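You operate a simulated robot arm through the tools that you are given. There is no shell and no other tool. Be economical: measure what you need, move in short steps, check, and stop when the job is done.

Carry out the task below with a simulated robot arm. There is one attempt and no reset: what you move stays moved.

JOB
Try the purple-tag handle and set the blue wheel so that it closes at 40 N.
Fine: free the handle to turn the wheel, anticlockwise for more; end latched, by the grip.

The check looks at the end state, three seconds after you hand in, the way a careful person would. Anything else that was tipped, shoved, dropped, spilled or broken makes it a failure.

ROBOT AND FRAMES
A 6-joint arm with a two-finger parallel gripper, fixed in place. Base frame: the origin is at the foot of the arm, x ahead of it, y to its left, z up. Lengths are in mm, angles in degrees, forces in N, time in s.
With the tool pointing down near the work surface it reaches from about 100 to 740 mm from the base axis. Its first joint turns from -166.0 to 166.0 degrees. Payload 3.91 kg.
The TCP is the grasp point between the finger pads, 30 mm short of the fingertips. In the tool frame z runs along the fingers and y along their closing line. Largest opening 110 mm; finger width 20, thickness 10; the body of the gripper, 48 by 112 mm, starts 55 mm behind the TCP.
Orientation is told as [roll, pitch, yaw] about the base's x, y, z axes, in that order, counted from this pose: with the fingers straight down and closing along the base's y, the tool's x points along the base's -x, its y along +y and its z along -z.

CONTROLS
- The arm moves only by the tool servo_tool. Its argument "targets" is a list of rows, each a list of 7 numbers: the closure in counts, from 0 (fully open) to 255 (shut), then the shift along the tool's x, y, z in units of 100 mm (1.0 is 100 mm), then the turn, a rotation vector about the tool's x, y, z in units of 90 degrees (1.0 is 90 degrees). In form: [[grip, x, y, z, ax, ay, az], ...]. A call has 1 to 12 rows; each row is the pose to reach, as a shift and turn from the pose commanded when the call began, along the tool's axes at that moment. A call with a number of a shift or a turn outside -1 to 1 is refused whole. Each row takes 0.2 s and may step no farther than 50 mm and 8.6 degrees from the row before; otherwise, or with a gripper value out of range, the whole call is refused. A pose out of reach is approached as far as the arm can. The call stops where the force on the tool passes 80 N (or 10 N more than at its start, if that is more) or the arm is blocked; 0.2 s more then pass. The fingers move at their own pace (about 45 mm/s each) and stop on an object; they squeeze with about 36 N. The grip force told is the motor's: it shows also when the fingers shut on nothing. Time passes only in rows, and 0.2 s behind the last, so rows that repeat a pose let the fingers close. It gives the time, the measured TCP pose, the force on the tool (base axes), the opening and the grip force at its end, in the units of the frame above (readings bear some noise).
- Cameras (640 x 400 px; columns grow to the right, rows downward): "scene" is fixed at [221.1, -650.1, 1298.9]; the picture's right is [0.94, -0.35, 0.00], its down [-0.11, -0.30, -0.95] and it looks along [0.33, 0.89, -0.32] (base axes); focal length 368 px, centre (320, 200). "wrist" rides on the gripper at [-36, 0, -57] in the tool frame; the picture's right is [0.00, -1.00, 0.00], its down [0.97, 0.00, -0.24] and it looks along [0.24, 0.00, 0.97] (tool axes); focal length 218 px, centre (320, 200). There is no depth. A picture from a camera that has moved, and an enlarged one, comes with that camera's place and axes in the base frame and with its lens.
- grab_frame(camera): a new picture of that camera. The clock stands still meanwhile.
- move_column(by): slides the trunk up (or, below 0, down) by that many mm; the arm rides with it, the base frame stays. It gives what a move gives, with no picture.
- close_up(camera, box): a new picture of the part [left, top, right, bottom] of that camera's present view, enlarged. The clock stands still meanwhile.
- finish_job(): hands the job in; it is judged then, once.

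Work in short steps. Places have to be worked out from the pictures, the camera data and where the tool is seen: move nearer, look again, correct. Check each grasp and each placing, and mend what went wrong. You have 120 turns and 68 pictures in all, those below and enlarged ones among them. Open the gripper and draw the arm clear of the work before you hand the job in, unless the task says otherwise; then end with one line.

The tools are called after ">>>" by a JSON object that holds its "method" and its "body". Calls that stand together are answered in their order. servo_tool: Moves the arm, as the interface text tells. Its arguments: {"type":"object","properties":{"targets":{"type":"array"}},"required":["targets"]} The other tools are called the same way: move_column (by) slides the trunk up or down; grab_frame (camera) takes a picture; close_up (camera, box) takes an enlarged picture of a part of a camera's view; finish_job () hands the job in.

At the start:

```text
time_s: 0.0
ee_pos: [288.8, 397.5, 1039.8]
tool_rot: [0.0, 0.0, 0.0]
force: [-0.3, 0.2, 0.7]
gripper_width: 109.9
gripper_force: 0.0
trunk travel left (down, up): [-525.0, 85.0]
```

scene: 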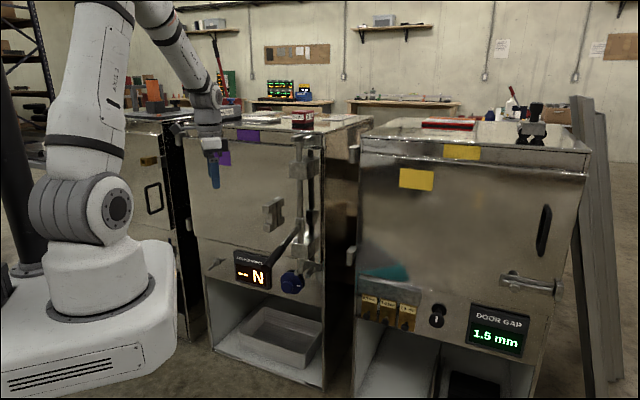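
wrist: 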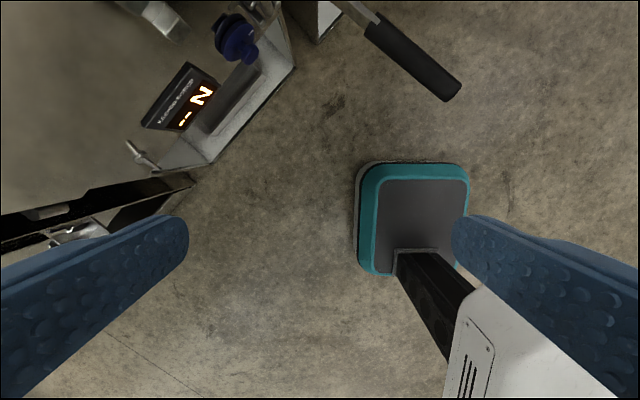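

The purple-tag cabinet is the middle one, with a display reading "-- N", a blue wheel and a lever handle. I'll look closer at these.

>>> {"method": "close_up", "body": {"camera": "scene", "box": [220, 110, 380, 310]}}

>>> {"method": "close_up", "body": {"camera": "wrist", "box": [120, 0, 480, 220]}}

```text
2.00 times, centred on (300, 210) of scene
camera zoom: at [221.1, -650.1, 1298.9], right [0.94, -0.35, 0.0], down [-0.11, -0.3, -0.95], along [0.33, 0.89, -0.32], focal length 735 px, centre (360, 180)
```

zoom: 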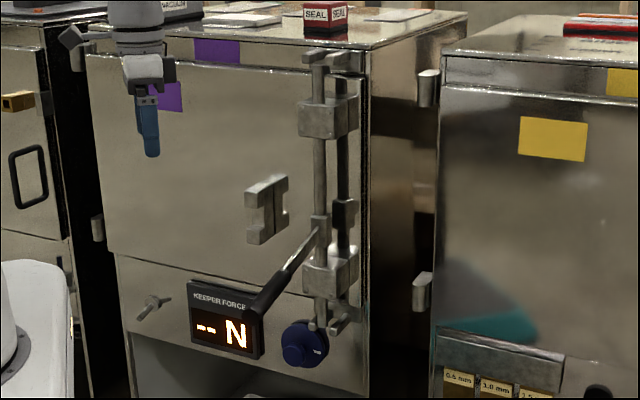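

```text
1.78 times, centred on (300, 110) of wrist
camera zoom: at [324.7, 397.9, 1096.6], right [0.0, -1.0, 0.0], down [-0.97, 0.0, 0.24], along [-0.24, 0.0, -0.97], focal length 388 px, centre (356, 360)
```

zoom: 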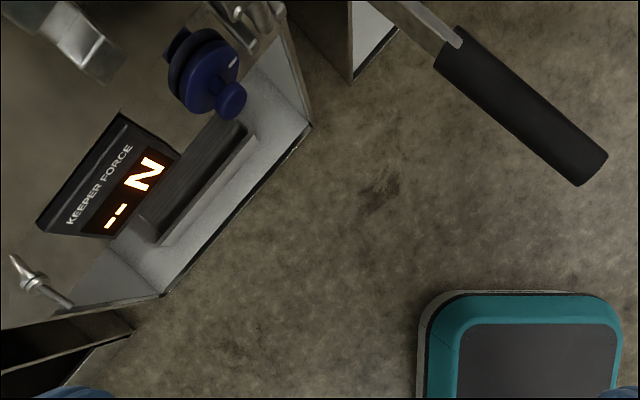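

The handle stands open, sticking straight out of the door (hub about (597,504,815), grip tip about (396,223)). The door normal is about (-0.7,-0.7), and the wheel is near (555,565,540). I'll yaw the tool 45° towards the door first.

>>> {"method": "servo_tool", "body": {"targets": [[0, 0, 0, 0, 0, 0, -0.09], [0, 0, 0, 0, 0, 0, -0.18], [0, 0, 0, 0, 0, 0, -0.27], [0, 0, 0, 0, 0, 0, -0.36], [0, 0, 0, 0, 0, 0, -0.45], [0, 0, 0, 0, 0, 0, -0.5]]}}

>>> {"method": "servo_tool", "body": {"targets": [[0, 0, 0, 0, 0, -0.09, 0], [0, 0, 0, 0, 0, -0.18, 0], [0, 0, 0, 0, 0, -0.27, 0], [0, 0, 0, 0, 0, -0.36, 0], [0, 0, 0, 0, 0, -0.45, 0], [0, 0, 0, 0, 0, -0.54, 0], [0, 0, 0, 0, 0, -0.63, 0], [0, 0, 0, 0, 0, -0.72, 0]]}}

>>> {"method": "grab_frame", "body": {"camera": "wrist"}}

```text
time_s: 1.4
ee_pos: [289.2, 397.5, 1038.2]
tool_rot: [0.0, 0.0, 45.0]
force: [-0.5, 0.6, 0.2]
gripper_width: 110.0
gripper_force: 0.2
trunk travel left (down, up): [-525.0, 85.0]
```

```text
time_s: 3.2
ee_pos: [292.6, 408.3, 1039.0]
tool_rot: [0.1, -64.7, 44.9]
force: [-0.3, 0.9, -0.4]
gripper_width: 109.8
gripper_force: 0.0
out of reach, approached as far as the arm can: row 8
trunk travel left (down, up): [-525.0, 85.0]
```

```text
63 pictures are left
camera wrist: at [266.9, 381.6, 1097.0], right [0.71, -0.71, 0.0], down [-0.45, -0.45, -0.78], along [0.55, 0.55, -0.63], focal length 218 px, centre (320, 200)
```

wrist: 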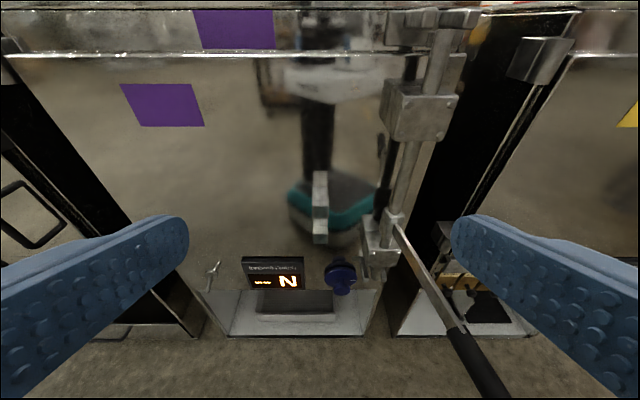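

Good view of the mechanism. I'll enlarge the keeper, hub and wheel.

>>> {"method": "close_up", "body": {"camera": "wrist", "box": [230, 150, 450, 310]}}

```text
2.50 times, centred on (340, 230) of wrist
camera zoom: at [266.9, 381.6, 1097.0], right [0.71, -0.71, 0.0], down [-0.45, -0.45, -0.78], along [0.55, 0.55, -0.63], focal length 546 px, centre (270, 125)
```

zoom: 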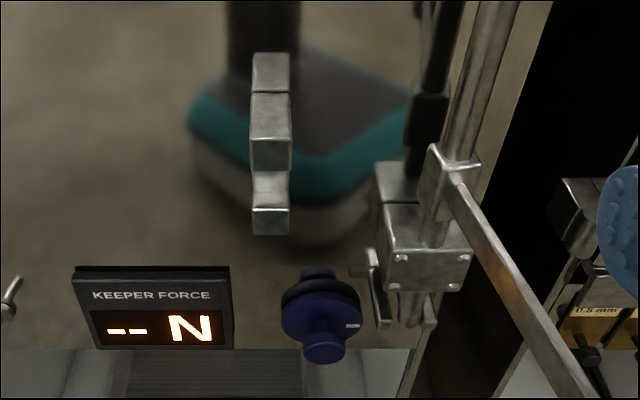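

I'll zoom further from the scene camera on the keeper and wheel.

>>> {"method": "close_up", "body": {"camera": "scene", "box": [250, 180, 346, 240]}}

>>> {"method": "close_up", "body": {"camera": "scene", "box": [226, 240, 338, 310]}}

```text
6.67 times, centred on (298, 210) of scene
camera zoom: at [221.1, -650.1, 1298.9], right [0.94, -0.35, 0.0], down [-0.11, -0.3, -0.95], along [0.33, 0.89, -0.32], focal length 2450 px, centre (467, 133)
```

zoom: 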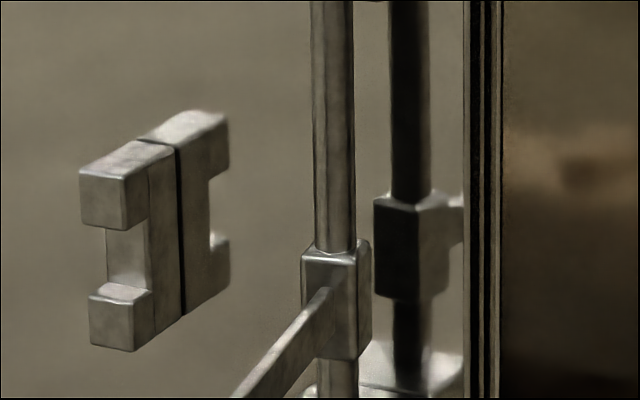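

```text
5.71 times, centred on (282, 275) of scene
camera zoom: at [221.1, -650.1, 1298.9], right [0.94, -0.35, 0.0], down [-0.11, -0.3, -0.95], along [0.33, 0.89, -0.32], focal length 2100 px, centre (537, -229)
```

zoom: 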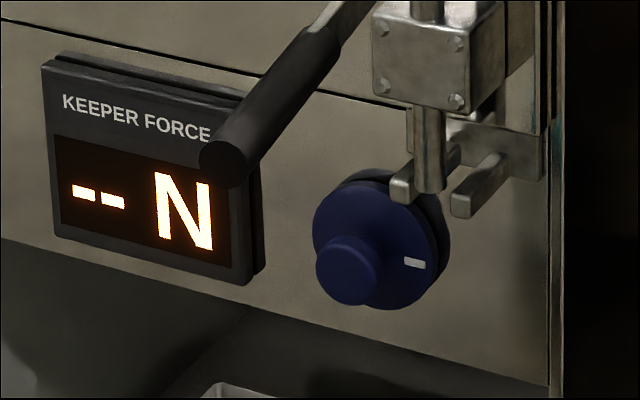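

Keeper is a fork whose notch receives the handle bar, and the wheel has an index mark at 3 o'clock. I'll return the tool to vertical and head over the handle grip.

>>> {"method": "servo_tool", "body": {"targets": [[0, 0, 0, 0, 0, 0.09, 0], [0, 0, 0, 0, 0, 0.18, 0], [0, 0, 0, 0, 0, 0.27, 0], [0, 0, 0, 0, 0, 0.36, 0], [0, 0, 0, 0, 0, 0.45, 0], [0, 0, 0, 0, 0, 0.54, 0], [0, 0, 0, 0, 0, 0.63, 0], [0, 0, 0, 0, 0, 0.72, 0]]}}

>>> {"method": "servo_tool", "body": {"targets": [[0, -0.03, -0.3, 0, 0, 0, -0.06], [0, -0.06, -0.6, 0, 0, 0, -0.12], [0, -0.1, -0.95, 0, 0, 0, -0.12]]}}

>>> {"method": "grab_frame", "body": {"camera": "wrist"}}

```text
time_s: 5.0
ee_pos: [291.9, 407.4, 1040.3]
tool_rot: [0.0, 0.1, 45.0]
force: [-0.8, 0.8, 0.6]
gripper_width: 110.0
gripper_force: 0.0
trunk travel left (down, up): [-525.0, 85.0]
```

```text
time_s: 5.8
ee_pos: [367.4, 345.6, 1039.5]
tool_rot: [0.1, 0.0, 55.9]
force: [0.1, -0.4, -0.4]
gripper_width: 109.9
gripper_force: 0.0
trunk travel left (down, up): [-525.0, 85.0]
```

```text
59 pictures are left
camera wrist: at [387.2, 376.6, 1097.7], right [0.83, -0.56, 0.0], down [-0.54, -0.8, 0.24], along [-0.14, -0.2, -0.97], focal length 218 px, centre (320, 200)
```

wrist: 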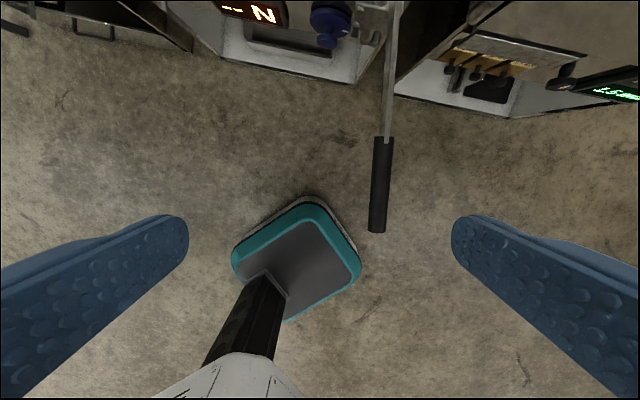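

The grip centre is near (423,286,804) and lines up with the tool's x axis. I'll shift above it and lower the trunk 130 mm.

>>> {"method": "servo_tool", "body": {"targets": [[0, 0.1, -0.4, 0, 0, 0, 0], [0, 0.19, -0.8, 0, 0, 0, 0]]}}

>>> {"method": "move_column", "body": {"by": -130}}

>>> {"method": "grab_frame", "body": {"camera": "wrist"}}

>>> {"method": "grab_frame", "body": {"camera": "scene"}}

```text
time_s: 6.4
ee_pos: [426.0, 283.9, 1039.4]
tool_rot: [0.0, 0.0, 55.8]
force: [1.1, -0.3, 0.4]
gripper_width: 110.3
gripper_force: 0.0
trunk travel left (down, up): [-525.0, 85.0]
```

```text
time_s: 8.0
ee_pos: [424.3, 285.9, 910.1]
tool_rot: [0.0, 0.0, 55.7]
force: [0.1, 0.1, 0.0]
gripper_width: 110.1
gripper_force: 0.0
trunk travel left (down, up): [-395.0, 215.0]
```

```text
58 pictures are left
camera wrist: at [444.1, 315.8, 967.9], right [0.83, -0.56, 0.0], down [-0.55, -0.8, 0.24], along [-0.14, -0.2, -0.97], focal length 218 px, centre (320, 200)
```

wrist: 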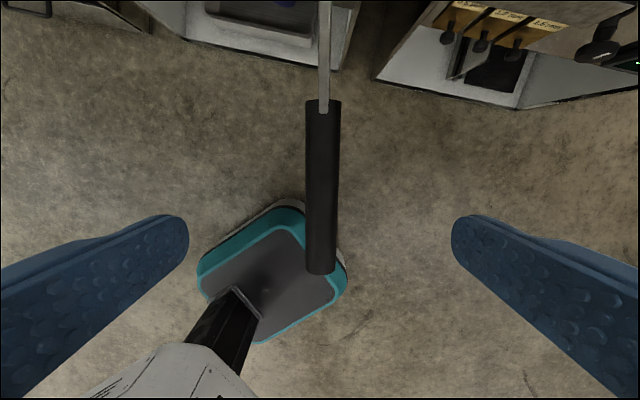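

```text
57 pictures are left
```

scene: 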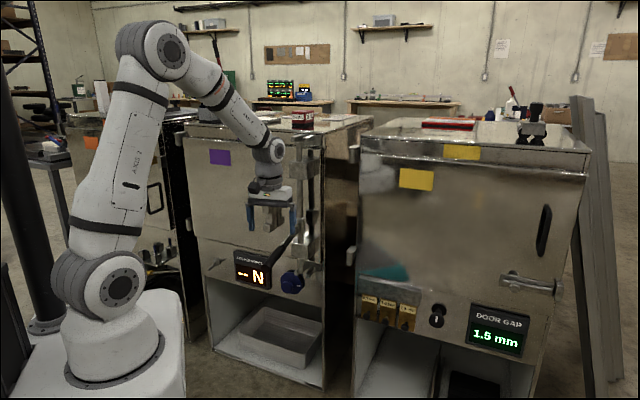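

The tool is aligned over the grip. I'll tilt it 35° about the grip axis while backing off along the approach line, so it can reach later at the closed position.

>>> {"method": "servo_tool", "body": {"targets": [[0, 0, -0.13, 0.03, -0.08, 0, 0], [0, 0, -0.26, 0.06, -0.16, 0, 0], [0, 0, -0.39, 0.09, -0.24, 0, 0], [0, 0, -0.52, 0.12, -0.32, 0, 0], [0, 0, -0.64, 0.16, -0.389, 0, 0]]}}

>>> {"method": "grab_frame", "body": {"camera": "wrist"}}

```text
time_s: 9.2
ee_pos: [477.1, 248.2, 894.6]
tool_rot: [35.1, 0.0, 55.7]
force: [-0.6, 0.2, 0.5]
gripper_width: 109.7
gripper_force: 0.1
trunk travel left (down, up): [-395.0, 215.0]
```

```text
56 pictures are left
camera wrist: at [524.9, 260.5, 941.8], right [0.68, -0.46, -0.58], down [-0.43, -0.88, 0.2], along [-0.6, 0.12, -0.79], focal length 218 px, centre (320, 200)
```

wrist: 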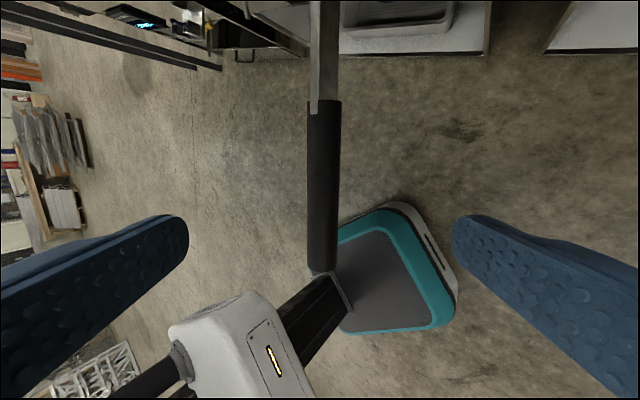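

The grip is centred between the fingers. I'll advance 100 mm along the tool axis and close.

>>> {"method": "servo_tool", "body": {"targets": [[0, 0, 0, 0.4, 0, 0, 0], [0, 0, 0, 0.8, 0, 0, 0], [0, 0, 0, 1.0, 0, 0, 0], [255, 0, 0, 1.0, 0, 0, 0], [255, 0, 0, 1.0, 0, 0, 0], [255, 0, 0, 1.0, 0, 0, 0], [255, 0, 0, 1.0, 0, 0, 0], [255, 0, 0, 1.0, 0, 0, 0], [255, 0, 0, 1.0, 0, 0, 0]]}}

>>> {"method": "grab_frame", "body": {"camera": "wrist"}}

```text
time_s: 11.2
ee_pos: [430.2, 282.9, 811.4]
tool_rot: [35.0, 0.2, 55.8]
force: [0.1, -1.8, -6.3]
gripper_width: 25.6
gripper_force: 41.3
trunk travel left (down, up): [-395.0, 215.0]
```

```text
55 pictures are left
camera wrist: at [477.2, 294.1, 858.0], right [0.68, -0.46, -0.57], down [-0.43, -0.88, 0.2], along [-0.6, 0.11, -0.79], focal length 218 px, centre (320, 200)
```

wrist: 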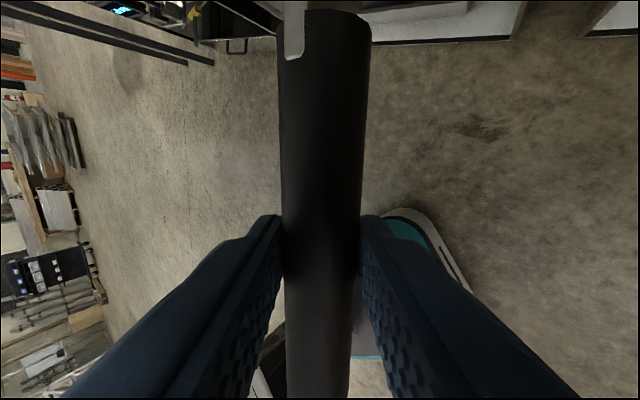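

Grasped at 25.6 mm. I'll test the swing with 8° of clockwise rotation around the hub.

>>> {"method": "servo_tool", "body": {"targets": [[255, -0.0066, 0.155, 0.1086, 0, -0.0255, 0.0364], [255, -0.0264, 0.309, 0.2166, 0, -0.051, 0.0728]]}}

```text
time_s: 11.8
ee_pos: [399.6, 306.7, 810.5]
tool_rot: [35.1, 0.1, 47.8]
force: [1.6, -3.8, -22.9]
gripper_width: 25.6
gripper_force: 45.0
trunk travel left (down, up): [-395.0, 215.0]
```

There is a 23 N downward force on the tool, so I'll ease it 3 mm down and see whether that relieves it.

>>> {"method": "servo_tool", "body": {"targets": [[255, 0, -0.0172, 0.0246, 0, 0, 0], [255, 0, -0.0172, 0.0246, 0, 0, 0]]}}

```text
time_s: 12.4
ee_pos: [399.4, 306.4, 811.1]
tool_rot: [35.1, -0.1, 47.8]
force: [-2.2, -1.4, 10.6]
gripper_width: 26.2
gripper_force: 44.3
trunk travel left (down, up): [-395.0, 215.0]
```

The force is relieved and the contact is stiff. I'll continue the swing by 24°.

>>> {"method": "servo_tool", "body": {"targets": [[255, -0.0148, 0.238, 0.1546, 0, -0.0383, 0.0546], [255, -0.0592, 0.4676, 0.3155, 0, -0.0765, 0.1092], [255, -0.1326, 0.692, 0.4728, 0, -0.1148, 0.1638], [255, -0.2343, 0.909, 0.6249, 0, -0.153, 0.2184]]}}

```text
time_s: 13.4
ee_pos: [334.6, 396.2, 810.3]
tool_rot: [35.0, 0.0, 23.6]
force: [2.1, -3.0, 1.4]
gripper_width: 26.2
gripper_force: 45.2
trunk travel left (down, up): [-395.0, 215.0]
```

Smooth, with low force. Another 24°.

>>> {"method": "servo_tool", "body": {"targets": [[255, -0.0148, 0.232, 0.1626, 0, -0.0383, 0.0546], [255, -0.0592, 0.4616, 0.3235, 0, -0.0765, 0.1092], [255, -0.1326, 0.686, 0.4808, 0, -0.1148, 0.1638], [255, -0.2343, 0.903, 0.6329, 0, -0.153, 0.2184]]}}

>>> {"method": "grab_frame", "body": {"camera": "scene"}}

```text
time_s: 14.4
ee_pos: [309.5, 507.1, 810.3]
tool_rot: [35.0, 0.1, -0.2]
force: [2.9, -4.7, 4.5]
gripper_width: 27.2
gripper_force: 45.2
trunk travel left (down, up): [-395.0, 215.0]
```

```text
54 pictures are left
```

scene: 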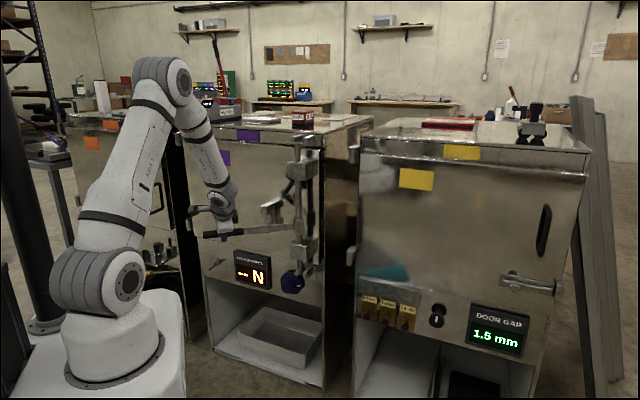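

The handle is now 45° from closed. Another 24°.

>>> {"method": "servo_tool", "body": {"targets": [[255, -0.0148, 0.232, 0.1626, 0, -0.0383, 0.0546], [255, -0.0592, 0.4616, 0.3235, 0, -0.0765, 0.1092], [255, -0.1326, 0.686, 0.4808, 0, -0.1148, 0.1638], [255, -0.2343, 0.903, 0.6329, 0, -0.153, 0.2184]]}}

>>> {"method": "close_up", "body": {"camera": "scene", "box": [190, 120, 350, 310]}}

```text
time_s: 15.4
ee_pos: [334.5, 603.5, 811.3]
tool_rot: [35.1, 0.6, -22.3]
force: [38.9, -21.4, 9.4]
gripper_width: 26.9
gripper_force: 45.1
out of reach, approached as far as the arm can: row 4
trunk travel left (down, up): [-395.0, 215.0]
```

```text
2.11 times, centred on (270, 215) of scene
camera zoom: at [221.1, -650.1, 1298.9], right [0.94, -0.35, 0.0], down [-0.11, -0.3, -0.95], along [0.33, 0.89, -0.32], focal length 774 px, centre (425, 168)
```

zoom: 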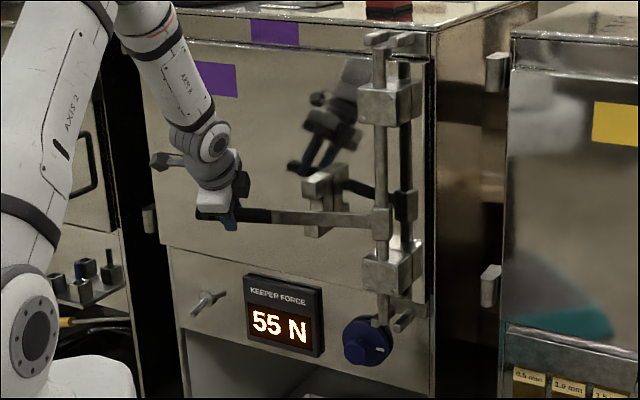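

The wrist seems to be near a singularity here (tool axis parallel to the forearm), and the keeper display now reads 55 N. I'll release the grip, back off along the tool axis, and regrasp with the tool horizontal facing the door.

>>> {"method": "servo_tool", "body": {"targets": [[93, 0, 0, 0, 0, 0, 0], [93, 0, 0, 0, 0, 0, 0], [93, 0, 0, 0, 0, 0, 0], [93, 0, 0, -0.3, 0, 0, 0], [93, 0, 0, -0.6, 0, 0, 0], [93, 0, 0, -1.0, 0, 0, 0]]}}

>>> {"method": "close_up", "body": {"camera": "scene", "box": [190, 120, 350, 310]}}

```text
time_s: 16.8
ee_pos: [305.7, 556.6, 891.7]
tool_rot: [35.0, 0.0, -24.2]
force: [-0.5, 0.4, -0.6]
gripper_width: 69.7
gripper_force: 0.1
trunk travel left (down, up): [-395.0, 215.0]
```

```text
2.11 times, centred on (270, 215) of scene
camera zoom: at [221.1, -650.1, 1298.9], right [0.94, -0.35, 0.0], down [-0.11, -0.3, -0.95], along [0.33, 0.89, -0.32], focal length 774 px, centre (425, 168)
```

zoom: 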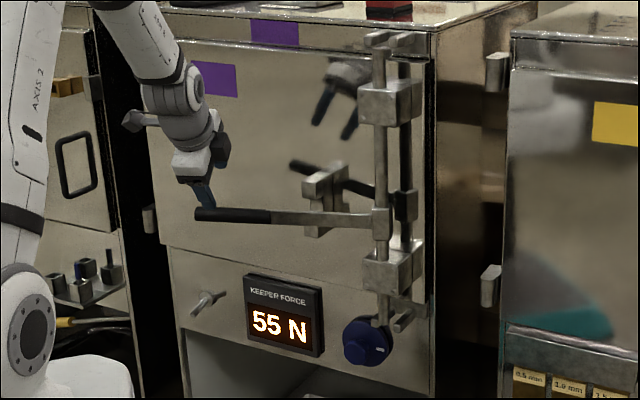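

The handle stays put and the display holds 55 N. I'll tilt the tool to horizontal with the fingers closing vertically, about 110 mm back from the grip.

>>> {"method": "servo_tool", "body": {"targets": [[93, -0.01, -0.13, 0.05, -0.087, 0, 0], [93, -0.02, -0.26, 0.11, -0.175, 0, 0], [93, -0.03, -0.4, 0.17, -0.262, 0, 0], [93, -0.05, -0.53, 0.23, -0.349, 0, 0], [93, -0.06, -0.66, 0.29, -0.437, 0, 0], [93, -0.07, -0.8, 0.35, -0.524, 0, 0], [93, -0.08, -0.93, 0.4, -0.611, 0, 0]]}}

>>> {"method": "grab_frame", "body": {"camera": "wrist"}}

```text
time_s: 18.4
ee_pos: [292.5, 503.9, 806.0]
tool_rot: [90.1, -0.1, -24.2]
force: [0.2, 0.3, 1.1]
gripper_width: 70.0
gripper_force: 0.0
trunk travel left (down, up): [-395.0, 215.0]
```

```text
51 pictures are left
camera wrist: at [301.1, 437.6, 806.1], right [0.0, 0.0, -1.0], down [-0.98, 0.18, 0.0], along [0.18, 0.98, 0.0], focal length 218 px, centre (320, 200)
```

wrist: 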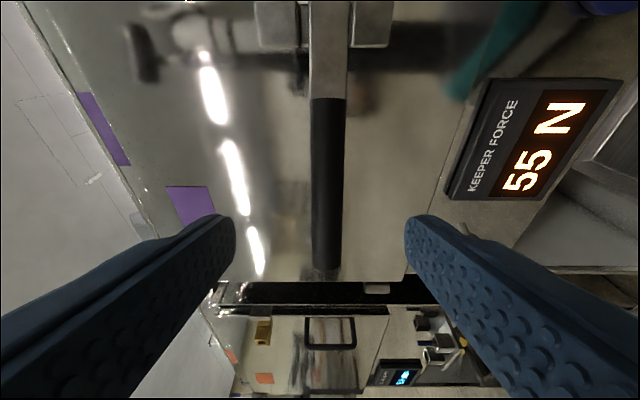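

The grip is centred in view and perpendicular to the tool, about 125 mm ahead and 5 mm low. I'll advance and close on it.

>>> {"method": "servo_tool", "body": {"targets": [[93, 0, -0.04, 0.4, 0, 0, 0], [93, 0, -0.04, 0.8, 0, 0, 0], [93, 0, -0.04, 1.0, 0, 0, 0]]}}

>>> {"method": "grab_frame", "body": {"camera": "wrist"}}

```text
time_s: 19.2
ee_pos: [334.2, 594.2, 801.6]
tool_rot: [90.0, -0.1, -24.2]
force: [0.6, 0.8, -0.4]
gripper_width: 69.8
gripper_force: 0.1
trunk travel left (down, up): [-395.0, 215.0]
```

```text
50 pictures are left
camera wrist: at [343.5, 528.8, 802.1], right [0.0, 0.0, -1.0], down [-0.98, 0.18, 0.0], along [0.18, 0.98, 0.0], focal length 218 px, centre (320, 200)
```

wrist: 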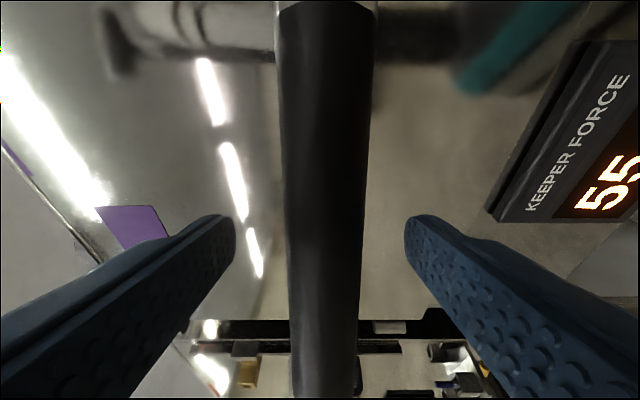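

The grip is about 20 mm ahead. I'll advance 17 mm and close.

>>> {"method": "servo_tool", "body": {"targets": [[93, 0, -0.02, 0.17, 0, 0, 0], [255, 0, -0.02, 0.17, 0, 0, 0], [255, 0, -0.02, 0.17, 0, 0, 0], [255, 0, -0.02, 0.17, 0, 0, 0], [255, 0, -0.02, 0.17, 0, 0, 0]]}}

```text
time_s: 20.4
ee_pos: [339.2, 609.8, 799.8]
tool_rot: [90.0, 0.0, -24.2]
force: [-0.7, 1.5, 2.7]
gripper_width: 25.6
gripper_force: 44.6
trunk travel left (down, up): [-395.0, 215.0]
```

Grasped. I'll swing on towards closed by 12° while watching the force.

>>> {"method": "servo_tool", "body": {"targets": [[255, -0.0016, 0, 0.0925, 0, -0.0222, 0], [255, -0.0065, 0, 0.185, 0, -0.0444, 0], [255, -0.0145, 0, 0.277, 0, -0.0667, 0], [255, -0.0258, 0, 0.369, 0, -0.0889, 0], [255, -0.0403, 0, 0.46, 0, -0.1111, 0], [255, -0.0579, 0, 0.551, 0, -0.1333, 0]]}}

>>> {"method": "close_up", "body": {"camera": "scene", "box": [190, 120, 350, 310]}}

```text
time_s: 21.8
ee_pos: [371.7, 656.6, 800.1]
tool_rot: [90.0, 0.2, -36.5]
force: [17.7, -17.3, 7.1]
gripper_width: 25.4
gripper_force: 45.4
trunk travel left (down, up): [-395.0, 215.0]
```

```text
2.11 times, centred on (270, 215) of scene
camera zoom: at [221.1, -650.1, 1298.9], right [0.94, -0.35, 0.0], down [-0.11, -0.3, -0.95], along [0.33, 0.89, -0.32], focal length 774 px, centre (425, 168)
```

zoom: 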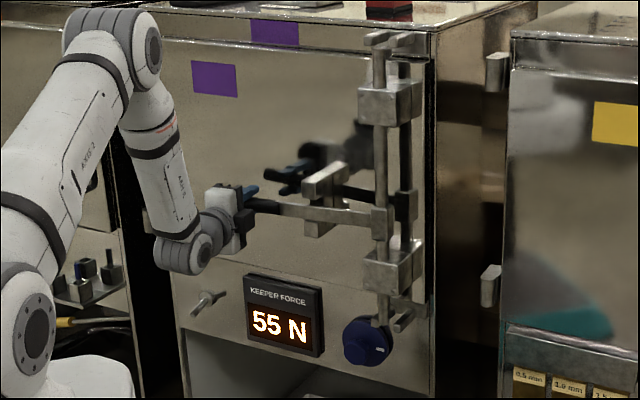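

Still 55 N, with only a radial drag force. I'll continue towards the notch, with a small inward correction.

>>> {"method": "servo_tool", "body": {"targets": [[255, -0.02, 0, 0.0907, 0, -0.0222, 0], [255, -0.03, 0, 0.1814, 0, -0.0444, 0], [255, -0.04, 0, 0.2718, 0, -0.0667, 0], [255, -0.055, 0, 0.362, 0, -0.0889, 0]]}}

>>> {"method": "close_up", "body": {"camera": "scene", "box": [220, 160, 340, 300]}}

```text
time_s: 22.8
ee_pos: [392.8, 679.5, 800.1]
tool_rot: [89.9, 0.0, -44.3]
force: [-2.5, -46.1, 4.0]
gripper_width: 25.4
gripper_force: 45.2
trunk travel left (down, up): [-395.0, 215.0]
```

```text
2.86 times, centred on (280, 230) of scene
camera zoom: at [221.1, -650.1, 1298.9], right [0.94, -0.35, 0.0], down [-0.11, -0.3, -0.95], along [0.33, 0.89, -0.32], focal length 1050 px, centre (434, 114)
```

zoom: 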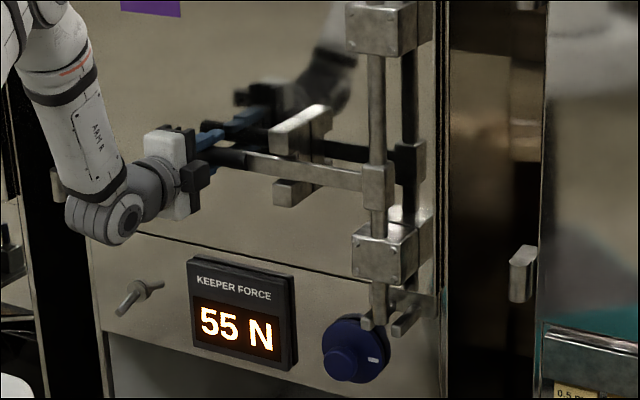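

The bar is at the keeper mouth with about 34 N of resistance. I'll check the alignment from the wrist camera.

>>> {"method": "close_up", "body": {"camera": "wrist", "box": [200, 0, 440, 150]}}

>>> {"method": "close_up", "body": {"camera": "scene", "box": [254, 185, 334, 235]}}

```text
2.67 times, centred on (320, 75) of wrist
camera zoom: at [379.6, 614.3, 800.8], right [0.0, 0.0, -1.0], down [-0.86, 0.51, 0.0], along [0.51, 0.86, 0.0], focal length 582 px, centre (320, 533)
```

zoom: 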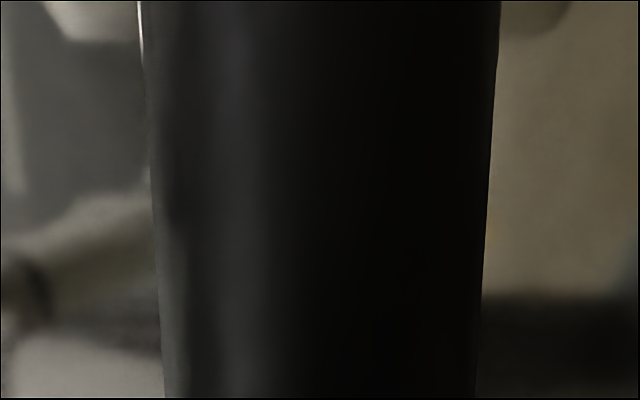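

```text
8.00 times, centred on (294, 210) of scene
camera zoom: at [221.1, -650.1, 1298.9], right [0.94, -0.35, 0.0], down [-0.11, -0.3, -0.95], along [0.33, 0.89, -0.32], focal length 2940 px, centre (528, 120)
```

zoom: 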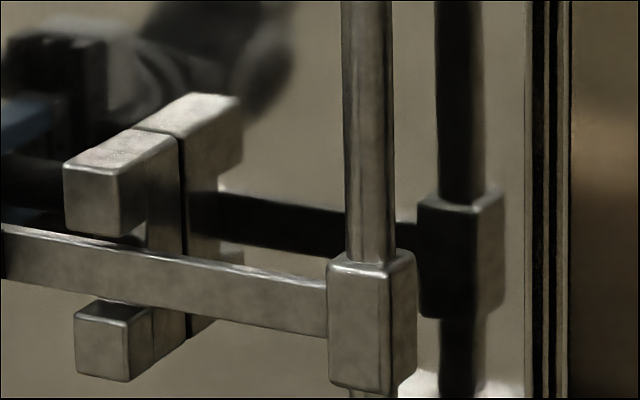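

The bar sits level between the jaws but isn't seated. I'll keep pushing straight in with small steps.

>>> {"method": "servo_tool", "body": {"targets": [[255, 0, 0, 0.05, 0, 0, 0], [255, 0, 0, 0.1, 0, 0, 0], [255, 0, 0, 0.15, 0, -0.02, 0], [255, 0, 0, 0.2, 0, -0.03, 0]]}}

>>> {"method": "close_up", "body": {"camera": "scene", "box": [230, 180, 350, 300]}}

```text
time_s: 23.5
ee_pos: [396.2, 687.4, 800.1]
tool_rot: [89.9, -0.1, -45.0]
force: [-26.9, -43.2, 14.9]
gripper_width: 25.8
gripper_force: 44.9
trunk travel left (down, up): [-395.0, 215.0]
stopped in row 3: the force on the tool passed its limit (the readings are from after the stop); the commanded pose is now the measured one
```

```text
3.33 times, centred on (290, 240) of scene
camera zoom: at [221.1, -650.1, 1298.9], right [0.94, -0.35, 0.0], down [-0.11, -0.3, -0.95], along [0.33, 0.89, -0.32], focal length 1225 px, centre (420, 67)
```

zoom: 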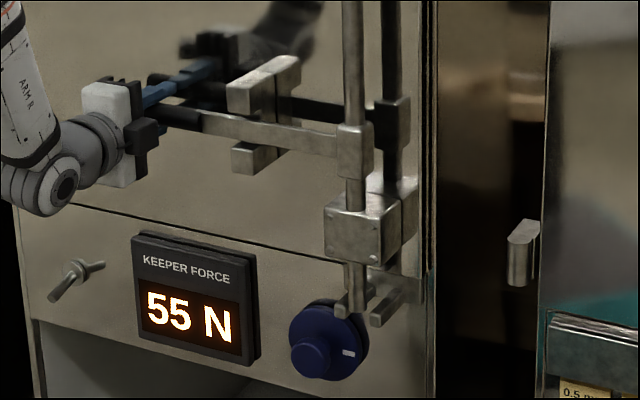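

Force hit the limit with the handle angle at about 136°. I'll zoom in to see whether it's seated.

>>> {"method": "close_up", "body": {"camera": "scene", "box": [254, 185, 334, 235]}}

```text
8.00 times, centred on (294, 210) of scene
camera zoom: at [221.1, -650.1, 1298.9], right [0.94, -0.35, 0.0], down [-0.11, -0.3, -0.95], along [0.33, 0.89, -0.32], focal length 2940 px, centre (528, 120)
```

zoom: 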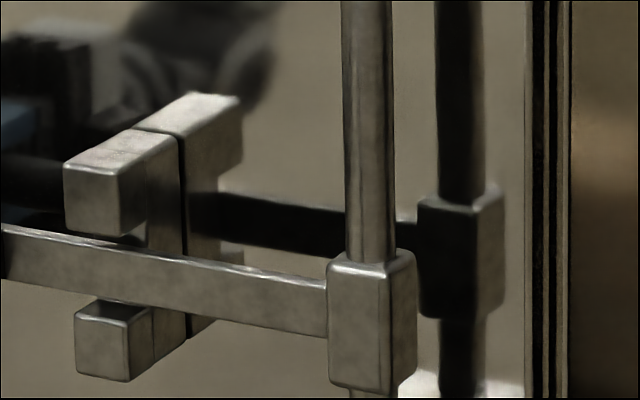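

On inspection the bar is inside the notch (lower jaw's lip is in front of it), parallel to the door, so the trial close reads 55 N. I'll now pull it back open by the grip along the arc.

>>> {"method": "servo_tool", "body": {"targets": [[255, -0.0077, 0, -0.1995, 0, 0.0489, 0], [255, -0.0306, 0, -0.3978, 0, 0.0978, 0], [255, -0.0687, 0, -0.5937, 0, 0.1467, 0], [255, -0.1217, 0, -0.7862, 0, 0.1956, 0], [255, -0.1893, 0, -0.974, 0, 0.2444, 0]]}}

>>> {"method": "close_up", "body": {"camera": "scene", "box": [190, 150, 350, 310]}}

```text
time_s: 24.7
ee_pos: [337.9, 610.7, 800.7]
tool_rot: [89.8, -0.3, -22.4]
force: [-29.6, 16.1, 33.4]
gripper_width: 25.7
gripper_force: 45.5
trunk travel left (down, up): [-395.0, 215.0]
```

```text
2.50 times, centred on (270, 230) of scene
camera zoom: at [221.1, -650.1, 1298.9], right [0.94, -0.35, 0.0], down [-0.11, -0.3, -0.95], along [0.33, 0.89, -0.32], focal length 919 px, centre (445, 125)
```

zoom: 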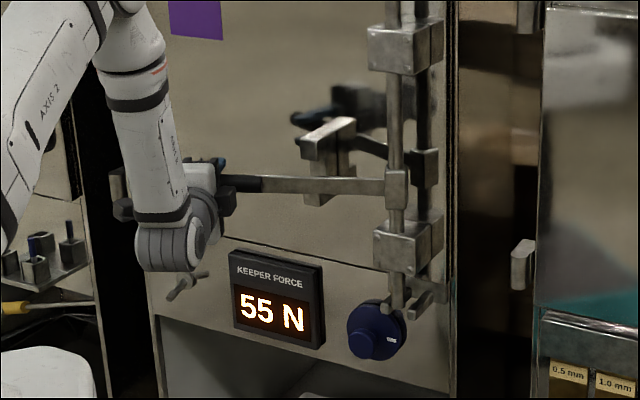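

Opening is smooth, with some side drag, so I'll relieve it slightly and open another 22°.

>>> {"method": "servo_tool", "body": {"targets": [[255, 0.02, 0.02, -0.1995, 0, 0.0489, 0], [255, -0.0006, 0.02, -0.3978, 0, 0.0978, 0], [255, -0.0387, 0.02, -0.5937, 0, 0.1467, 0], [255, -0.0917, 0.02, -0.7862, 0, 0.1956, 0], [255, -0.1593, 0.02, -0.974, 0, 0.2444, 0]]}}

>>> {"method": "close_up", "body": {"camera": "scene", "box": [190, 150, 350, 310]}}

```text
time_s: 25.9
ee_pos: [311.2, 510.3, 798.2]
tool_rot: [89.4, 0.1, -0.3]
force: [-48.1, 0.4, 20.7]
gripper_width: 25.8
gripper_force: 45.2
trunk travel left (down, up): [-395.0, 215.0]
```

```text
2.50 times, centred on (270, 230) of scene
camera zoom: at [221.1, -650.1, 1298.9], right [0.94, -0.35, 0.0], down [-0.11, -0.3, -0.95], along [0.33, 0.89, -0.32], focal length 919 px, centre (445, 125)
```

zoom: 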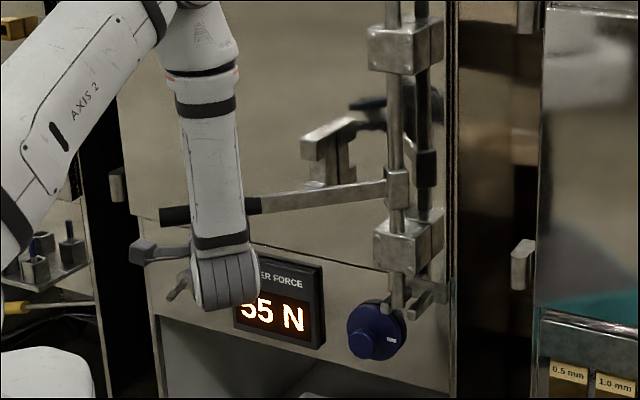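

The handle is at about 45° open, out of the keeper. I'll release it and back off.

>>> {"method": "servo_tool", "body": {"targets": [[93, 0, 0, 0, 0, 0, 0], [93, 0, 0, 0, 0, 0, 0], [93, 0, 0, 0, 0, 0, 0], [93, 0, 0, -0.4, 0, 0, 0], [93, 0, 0, -0.8, 0, 0, 0], [93, 0, 0, -1.0, 0, 0, 0]]}}

>>> {"method": "close_up", "body": {"camera": "scene", "box": [190, 150, 350, 310]}}

```text
time_s: 27.3
ee_pos: [319.0, 412.5, 800.6]
tool_rot: [89.4, 0.2, -0.8]
force: [-0.5, -1.6, -0.1]
gripper_width: 70.0
gripper_force: 0.1
trunk travel left (down, up): [-395.0, 215.0]
```

```text
2.50 times, centred on (270, 230) of scene
camera zoom: at [221.1, -650.1, 1298.9], right [0.94, -0.35, 0.0], down [-0.11, -0.3, -0.95], along [0.33, 0.89, -0.32], focal length 919 px, centre (445, 125)
```

zoom: 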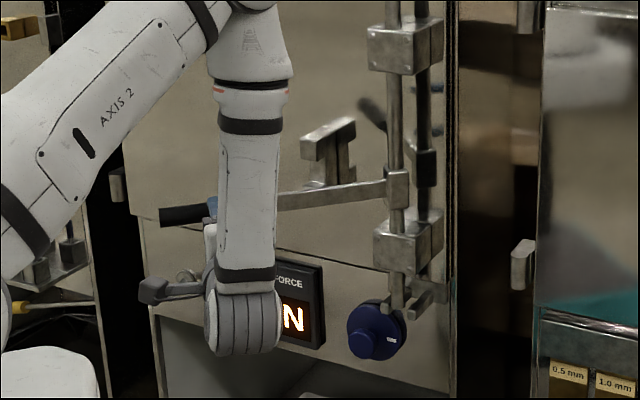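

Next I'll lower the trunk 300 mm and turn the tool to face the wheel.

>>> {"method": "move_column", "body": {"by": -300}}

>>> {"method": "servo_tool", "body": {"targets": [[93, -0.12, 0.09, 0, 0, -0.08, 0], [93, -0.24, 0.18, 0, 0, -0.16, 0], [93, -0.36, 0.27, 0, 0, -0.24, 0], [93, -0.48, 0.36, 0, 0, -0.32, 0], [93, -0.6, 0.45, 0, 0, -0.4, 0], [93, -0.8, 0.55, 0, 0, -0.49, 0]]}}

>>> {"method": "grab_frame", "body": {"camera": "wrist"}}

>>> {"method": "grab_frame", "body": {"camera": "scene"}}

```text
time_s: 30.3
ee_pos: [318.7, 412.8, 500.4]
tool_rot: [89.4, 0.2, -0.9]
force: [-0.5, -0.8, 0.0]
gripper_width: 69.9
gripper_force: 0.0
trunk travel left (down, up): [-95.0, 515.0]
```

```text
time_s: 31.7
ee_pos: [397.6, 412.5, 556.2]
tool_rot: [89.5, -0.2, -45.0]
force: [0.1, -0.4, -0.2]
gripper_width: 70.0
gripper_force: 0.1
trunk travel left (down, up): [-95.0, 515.0]
```

```text
40 pictures are left
camera wrist: at [383.0, 347.5, 556.2], right [0.0, -0.01, -1.0], down [-0.86, 0.52, 0.0], along [0.52, 0.86, -0.01], focal length 218 px, centre (320, 200)
```

wrist: 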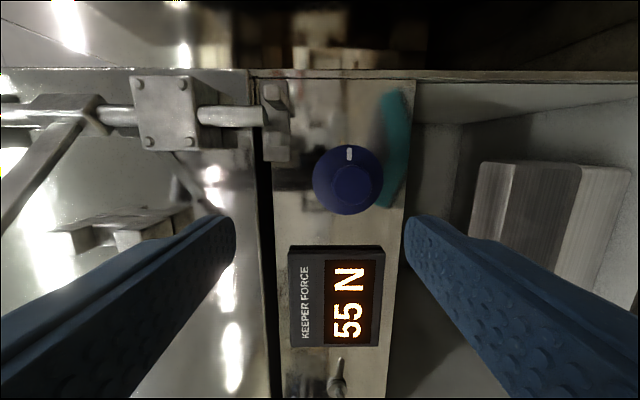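

```text
39 pictures are left
```

scene: 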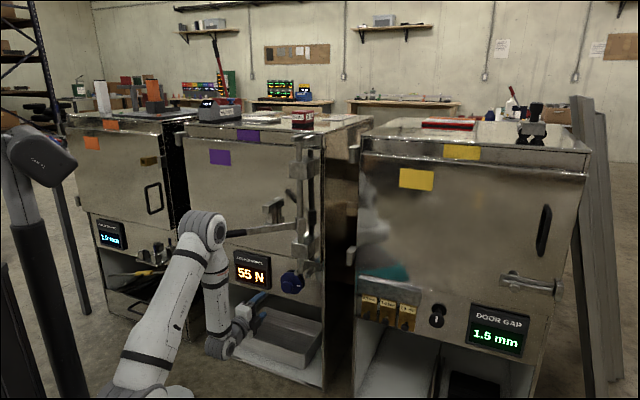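

The wheel face is in view at about (538,567,518). I'll line the tool axis up with its knob and close half of the distance.

>>> {"method": "servo_tool", "body": {"targets": [[93, 0.04, -0.13, 0.2, 0, 0, 0], [93, 0.08, -0.26, 0.4, 0, 0, 0], [93, 0.12, -0.38, 0.6, 0, 0, 0]]}}

>>> {"method": "grab_frame", "body": {"camera": "wrist"}}

```text
time_s: 32.5
ee_pos: [432.1, 464.0, 515.3]
tool_rot: [89.4, -0.2, -45.0]
force: [0.8, -0.4, -0.2]
gripper_width: 69.9
gripper_force: 0.1
trunk travel left (down, up): [-95.0, 515.0]
```

```text
38 pictures are left
camera wrist: at [416.7, 399.2, 516.8], right [0.0, -0.01, -1.0], down [-0.86, 0.52, 0.0], along [0.52, 0.86, -0.01], focal length 218 px, centre (320, 200)
```

wrist: 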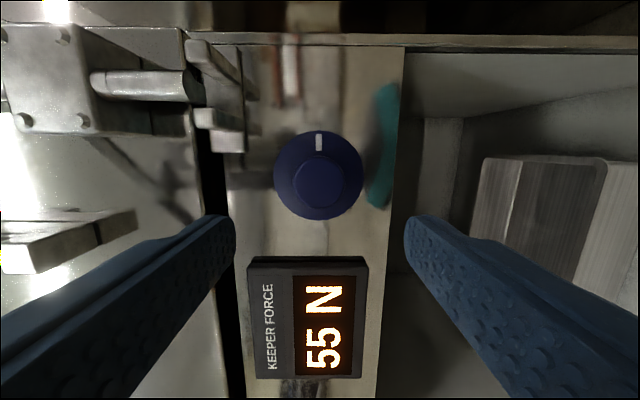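

The wheel axis is about 6 mm off the tool axis, the disc is about 150 mm ahead, and the knob (about 44 mm wide) stands out 35–45 mm. I'll centre and advance with fingers at 70 mm.

>>> {"method": "servo_tool", "body": {"targets": [[93, -0.06, 0.015, 0.3, 0, 0, 0], [93, -0.06, 0.015, 0.6, 0, 0, 0], [93, -0.06, 0.015, 0.75, 0, 0, 0]]}}

>>> {"method": "grab_frame", "body": {"camera": "wrist"}}

>>> {"method": "close_up", "body": {"camera": "scene", "box": [230, 230, 342, 300]}}

```text
time_s: 33.3
ee_pos: [491.1, 511.3, 518.3]
tool_rot: [89.3, -0.2, -44.9]
force: [0.1, 0.3, -0.8]
gripper_width: 69.8
gripper_force: 0.0
trunk travel left (down, up): [-95.0, 515.0]
```

```text
37 pictures are left
camera wrist: at [475.9, 446.5, 519.7], right [0.0, -0.01, -1.0], down [-0.86, 0.52, 0.0], along [0.52, 0.86, -0.01], focal length 218 px, centre (320, 200)
```

wrist: 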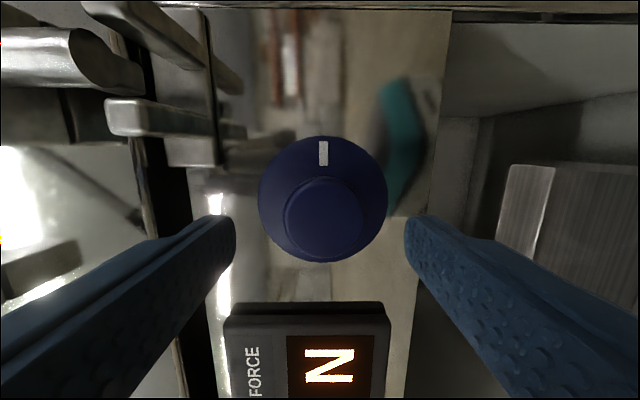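

```text
5.71 times, centred on (286, 265) of scene
camera zoom: at [221.1, -650.1, 1298.9], right [0.94, -0.35, 0.0], down [-0.11, -0.3, -0.95], along [0.33, 0.89, -0.32], focal length 2100 px, centre (514, -171)
```

zoom: 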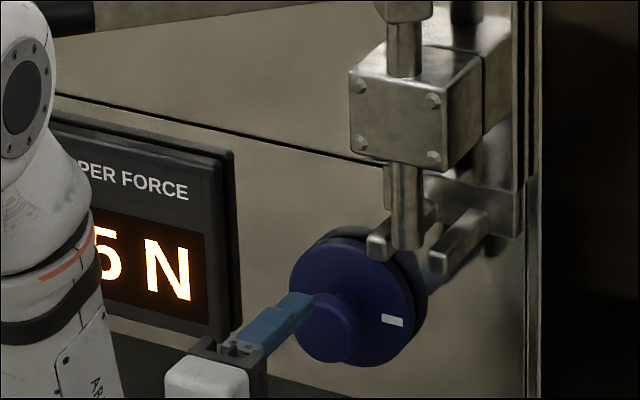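

Alignment is within 2 mm and the disc is about 80 mm ahead of the TCP. I'll advance 42 mm and close on the knob.

>>> {"method": "servo_tool", "body": {"targets": [[93, -0.015, -0.015, 0.2, 0, 0, 0], [93, -0.015, -0.015, 0.42, 0, 0, 0], [255, -0.015, -0.015, 0.42, 0, 0, 0], [255, -0.015, -0.015, 0.42, 0, 0, 0], [255, -0.015, -0.015, 0.42, 0, 0, 0], [255, -0.015, -0.015, 0.42, 0, 0, 0]]}}

>>> {"method": "grab_frame", "body": {"camera": "wrist"}}

```text
time_s: 34.7
ee_pos: [522.0, 541.6, 515.3]
tool_rot: [89.5, -0.3, -45.0]
force: [3.0, 4.6, -0.3]
gripper_width: 47.3
gripper_force: 44.8
trunk travel left (down, up): [-95.0, 515.0]
```

```text
35 pictures are left
camera wrist: at [506.0, 475.7, 516.7], right [0.0, -0.01, -1.0], down [-0.86, 0.52, 0.0], along [0.52, 0.86, -0.01], focal length 218 px, centre (320, 200)
```

wrist: 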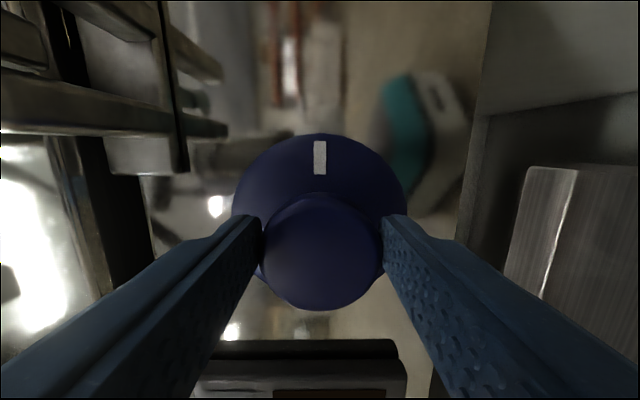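

Knob is held at 47 mm. I'll turn clockwise 30° (for less force).

>>> {"method": "servo_tool", "body": {"targets": [[255, 0, 0, 0, 0, 0, 0.083], [255, 0, 0, 0, 0, 0, 0.167], [255, 0, 0, 0, 0, 0, 0.25], [255, 0, 0, 0, 0, 0, 0.333]]}}

>>> {"method": "grab_frame", "body": {"camera": "wrist"}}

>>> {"method": "close_up", "body": {"camera": "scene", "box": [230, 230, 342, 300]}}

```text
time_s: 35.7
ee_pos: [520.5, 540.4, 511.9]
tool_rot: [89.0, 29.8, -45.3]
force: [-2.1, 1.1, -11.8]
gripper_width: 47.1
gripper_force: 44.7
trunk travel left (down, up): [-95.0, 515.0]
```

```text
34 pictures are left
camera wrist: at [501.2, 477.8, 495.9], right [-0.36, 0.34, -0.87], down [-0.76, 0.43, 0.49], along [0.54, 0.84, 0.1], focal length 218 px, centre (320, 200)
```

wrist: 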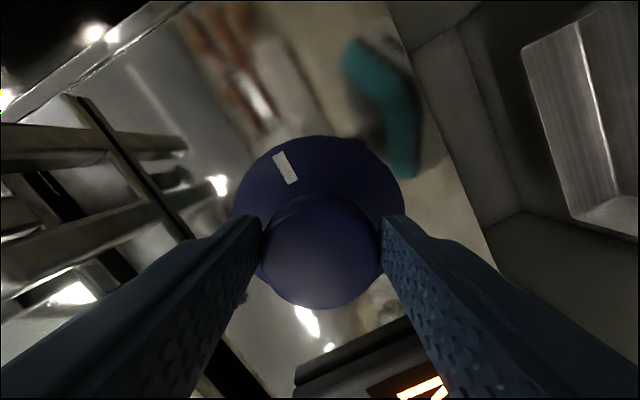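

```text
5.71 times, centred on (286, 265) of scene
camera zoom: at [221.1, -650.1, 1298.9], right [0.94, -0.35, 0.0], down [-0.11, -0.3, -0.95], along [0.33, 0.89, -0.32], focal length 2100 px, centre (514, -171)
```

zoom: 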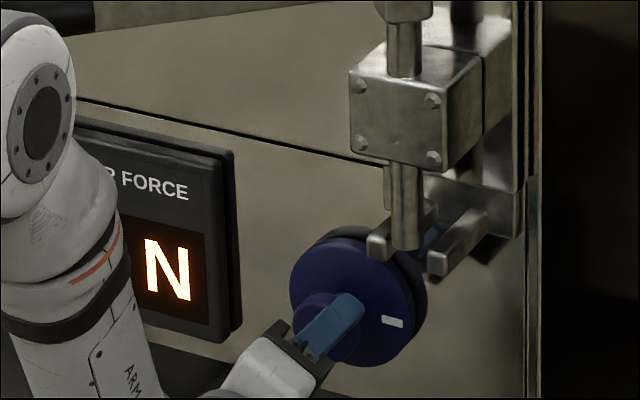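

The index mark hasn't moved. The fingers slipped, so the wheel still seems locked and the handle probably has to be fully open as it was at the start. I'll release, back off, and go swing the handle fully open.

>>> {"method": "servo_tool", "body": {"targets": [[93, 0, 0, 0, 0, 0, 0], [93, 0, 0, 0, 0, 0, 0], [93, 0, 0, -0.4, 0, 0, 0], [93, 0, 0, -0.8, 0, 0, 0], [93, 0, 0, -1.0, 0, 0, -0.083], [93, 0, 0, -1.0, 0, 0, -0.167], [93, 0, 0, -1.0, 0, 0, -0.25], [93, 0, 0, -1.0, 0, 0, -0.333]]}}

>>> {"method": "servo_tool", "body": {"targets": [[93, 0, 0, -0.3, 0, 0, 0], [93, 0.1, 0, -0.3, 0, 0.09, 0], [93, 0.3, 0, -0.35, 0, 0.18, 0], [93, 0.45, 0, -0.4, 0, 0.27, 0], [93, 0.55, 0, -0.55, 0, 0.36, 0], [93, 0.6, 0, -0.8, 0, 0.45, 0], [93, 0.6, 0, -0.9, 0, 0.5, 0]]}}

```text
time_s: 37.5
ee_pos: [449.4, 468.4, 515.3]
tool_rot: [89.4, -0.2, -45.0]
force: [0.0, -0.2, 0.0]
gripper_width: 69.8
gripper_force: 0.0
trunk travel left (down, up): [-95.0, 515.0]
```

```text
time_s: 39.1
ee_pos: [342.6, 448.2, 515.1]
tool_rot: [89.4, 0.2, 0.1]
force: [0.6, -0.6, -0.7]
gripper_width: 69.6
gripper_force: 0.1
trunk travel left (down, up): [-95.0, 515.0]
```

I'll back off another 80 mm, then raise the trunk 300 mm.

>>> {"method": "servo_tool", "body": {"targets": [[93, 0.1, 0, -0.4, 0, 0, 0], [93, 0.2, 0, -0.8, 0, 0, 0]]}}

>>> {"method": "move_column", "body": {"by": 300}}

>>> {"method": "servo_tool", "body": {"targets": [[93, 0, 0.2, 0, 0.09, 0, 0], [93, 0, 0.4, 0, 0.18, 0, 0], [93, 0, 0.6, 0, 0.27, 0, 0], [93, 0, 0.8, 0, 0.36, 0, 0], [93, 0, 0.95, 0, 0.45, 0, 0], [93, 0, 0.95, 0, 0.54, 0, 0], [93, 0, 0.95, 0, 0.63, 0, 0], [93, 0, 0.95, 0, 0.72, 0, 0], [93, 0, 0.95, 0, 0.81, 0, 0], [93, 0, 0.95, 0, 0.9, 0, 0], [93, 0, 0.95, 0, 0.993, 0, 0]]}}

>>> {"method": "grab_frame", "body": {"camera": "wrist"}}

```text
time_s: 39.7
ee_pos: [324.4, 365.9, 515.2]
tool_rot: [89.4, 0.2, 0.1]
force: [-0.7, 1.0, -0.6]
gripper_width: 69.9
gripper_force: 0.0
trunk travel left (down, up): [-95.0, 515.0]
```

```text
time_s: 42.7
ee_pos: [325.9, 367.1, 816.7]
tool_rot: [89.5, 0.2, 0.0]
force: [-0.1, 0.4, -0.6]
gripper_width: 69.8
gripper_force: 0.1
trunk travel left (down, up): [-395.0, 215.0]
```

```text
time_s: 45.1
ee_pos: [315.5, 311.7, 805.4]
tool_rot: [17.7, -0.7, 0.8]
force: [-0.1, -0.3, 0.2]
gripper_width: 70.0
gripper_force: 0.1
out of reach, approached as far as the arm can: row 8, 9, 10, 11
trunk travel left (down, up): [-395.0, 215.0]
```

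```text
32 pictures are left
camera wrist: at [351.9, 294.7, 860.4], right [0.02, -0.95, -0.31], down [-0.97, -0.09, 0.22], along [-0.23, 0.29, -0.93], focal length 218 px, centre (320, 200)
```

wrist: 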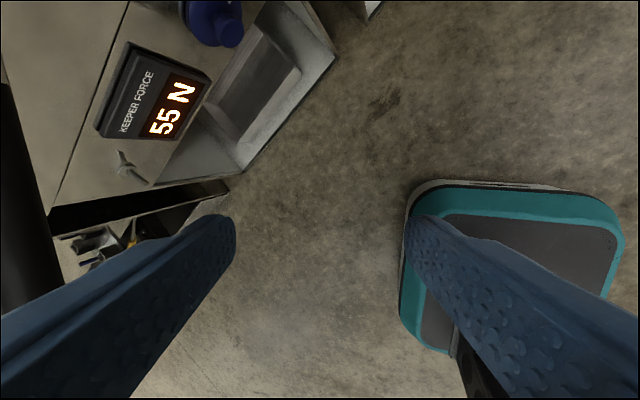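

The move was clamped part-way. I'll try the rest in smaller pieces from here.

>>> {"method": "servo_tool", "body": {"targets": [[93, 0, 0.2, -0.2, 0.05, 0, 0], [93, 0, 0.4, -0.4, 0.1, 0, 0], [93, 0, 0.6, -0.6, 0.15, 0, 0], [93, 0, 0.85, -0.85, 0.19, 0, 0]]}}

>>> {"method": "grab_frame", "body": {"camera": "scene"}}

```text
time_s: 46.1
ee_pos: [321.4, 269.3, 784.7]
tool_rot: [12.8, -3.5, 1.2]
force: [0.1, 0.3, -0.1]
gripper_width: 70.0
gripper_force: 0.1
out of reach, approached as far as the arm can: row 1, 2, 3, 4
trunk travel left (down, up): [-395.0, 215.0]
```

```text
31 pictures are left
```

scene: 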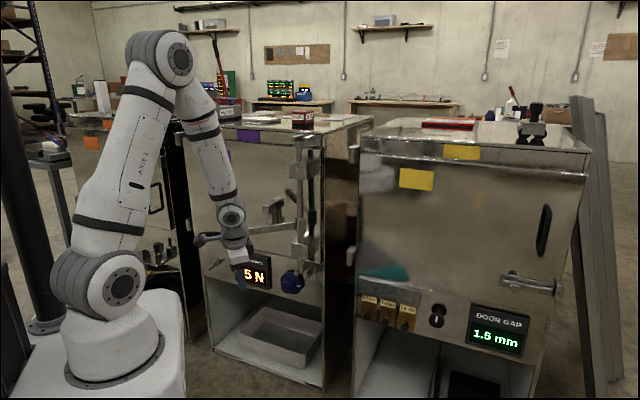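

It's stuck at the wrist singularity (tool parallel to the forearm and out of the arm's plane). I'll tilt back out, then realign the yaw so that it crosses in-plane.

>>> {"method": "servo_tool", "body": {"targets": [[93, 0, 0, -0.1, -0.09, 0, 0], [93, 0, 0, -0.2, -0.18, 0, 0], [93, 0, 0, -0.3, -0.27, 0, 0], [93, 0, 0, -0.4, -0.36, 0, 0], [93, 0, 0, -0.5, -0.45, 0, 0], [93, 0, 0, -0.6, -0.53, 0, 0]]}}

```text
time_s: 47.5
ee_pos: [343.2, 262.9, 843.7]
tool_rot: [60.7, -3.4, 1.1]
force: [-0.5, -0.1, -0.7]
gripper_width: 70.0
gripper_force: 0.1
out of reach, approached as far as the arm can: row 3, 4, 5, 6
trunk travel left (down, up): [-395.0, 215.0]
```

Out of the singularity. Now I'll yaw by -45° so the tilt lies in the arm's plane.

>>> {"method": "servo_tool", "body": {"targets": [[93, 0, 0, 0, 0, -0.072, 0.042], [93, 0, 0, 0, 0, -0.144, 0.083], [93, 0, 0, 0, 0, -0.217, 0.125], [93, 0, 0, 0, 0, -0.289, 0.167], [93, 0, 0, 0, 0, -0.361, 0.208], [93, 0, 0, 0, 0, -0.433, 0.25]]}}

```text
time_s: 48.9
ee_pos: [411.7, 318.3, 840.4]
tool_rot: [62.8, -1.9, -44.1]
force: [0.3, 0.5, 0.2]
gripper_width: 69.9
gripper_force: 0.0
out of reach, approached as far as the arm can: row 1, 2, 3, 4, 5, 6
trunk travel left (down, up): [-395.0, 215.0]
```

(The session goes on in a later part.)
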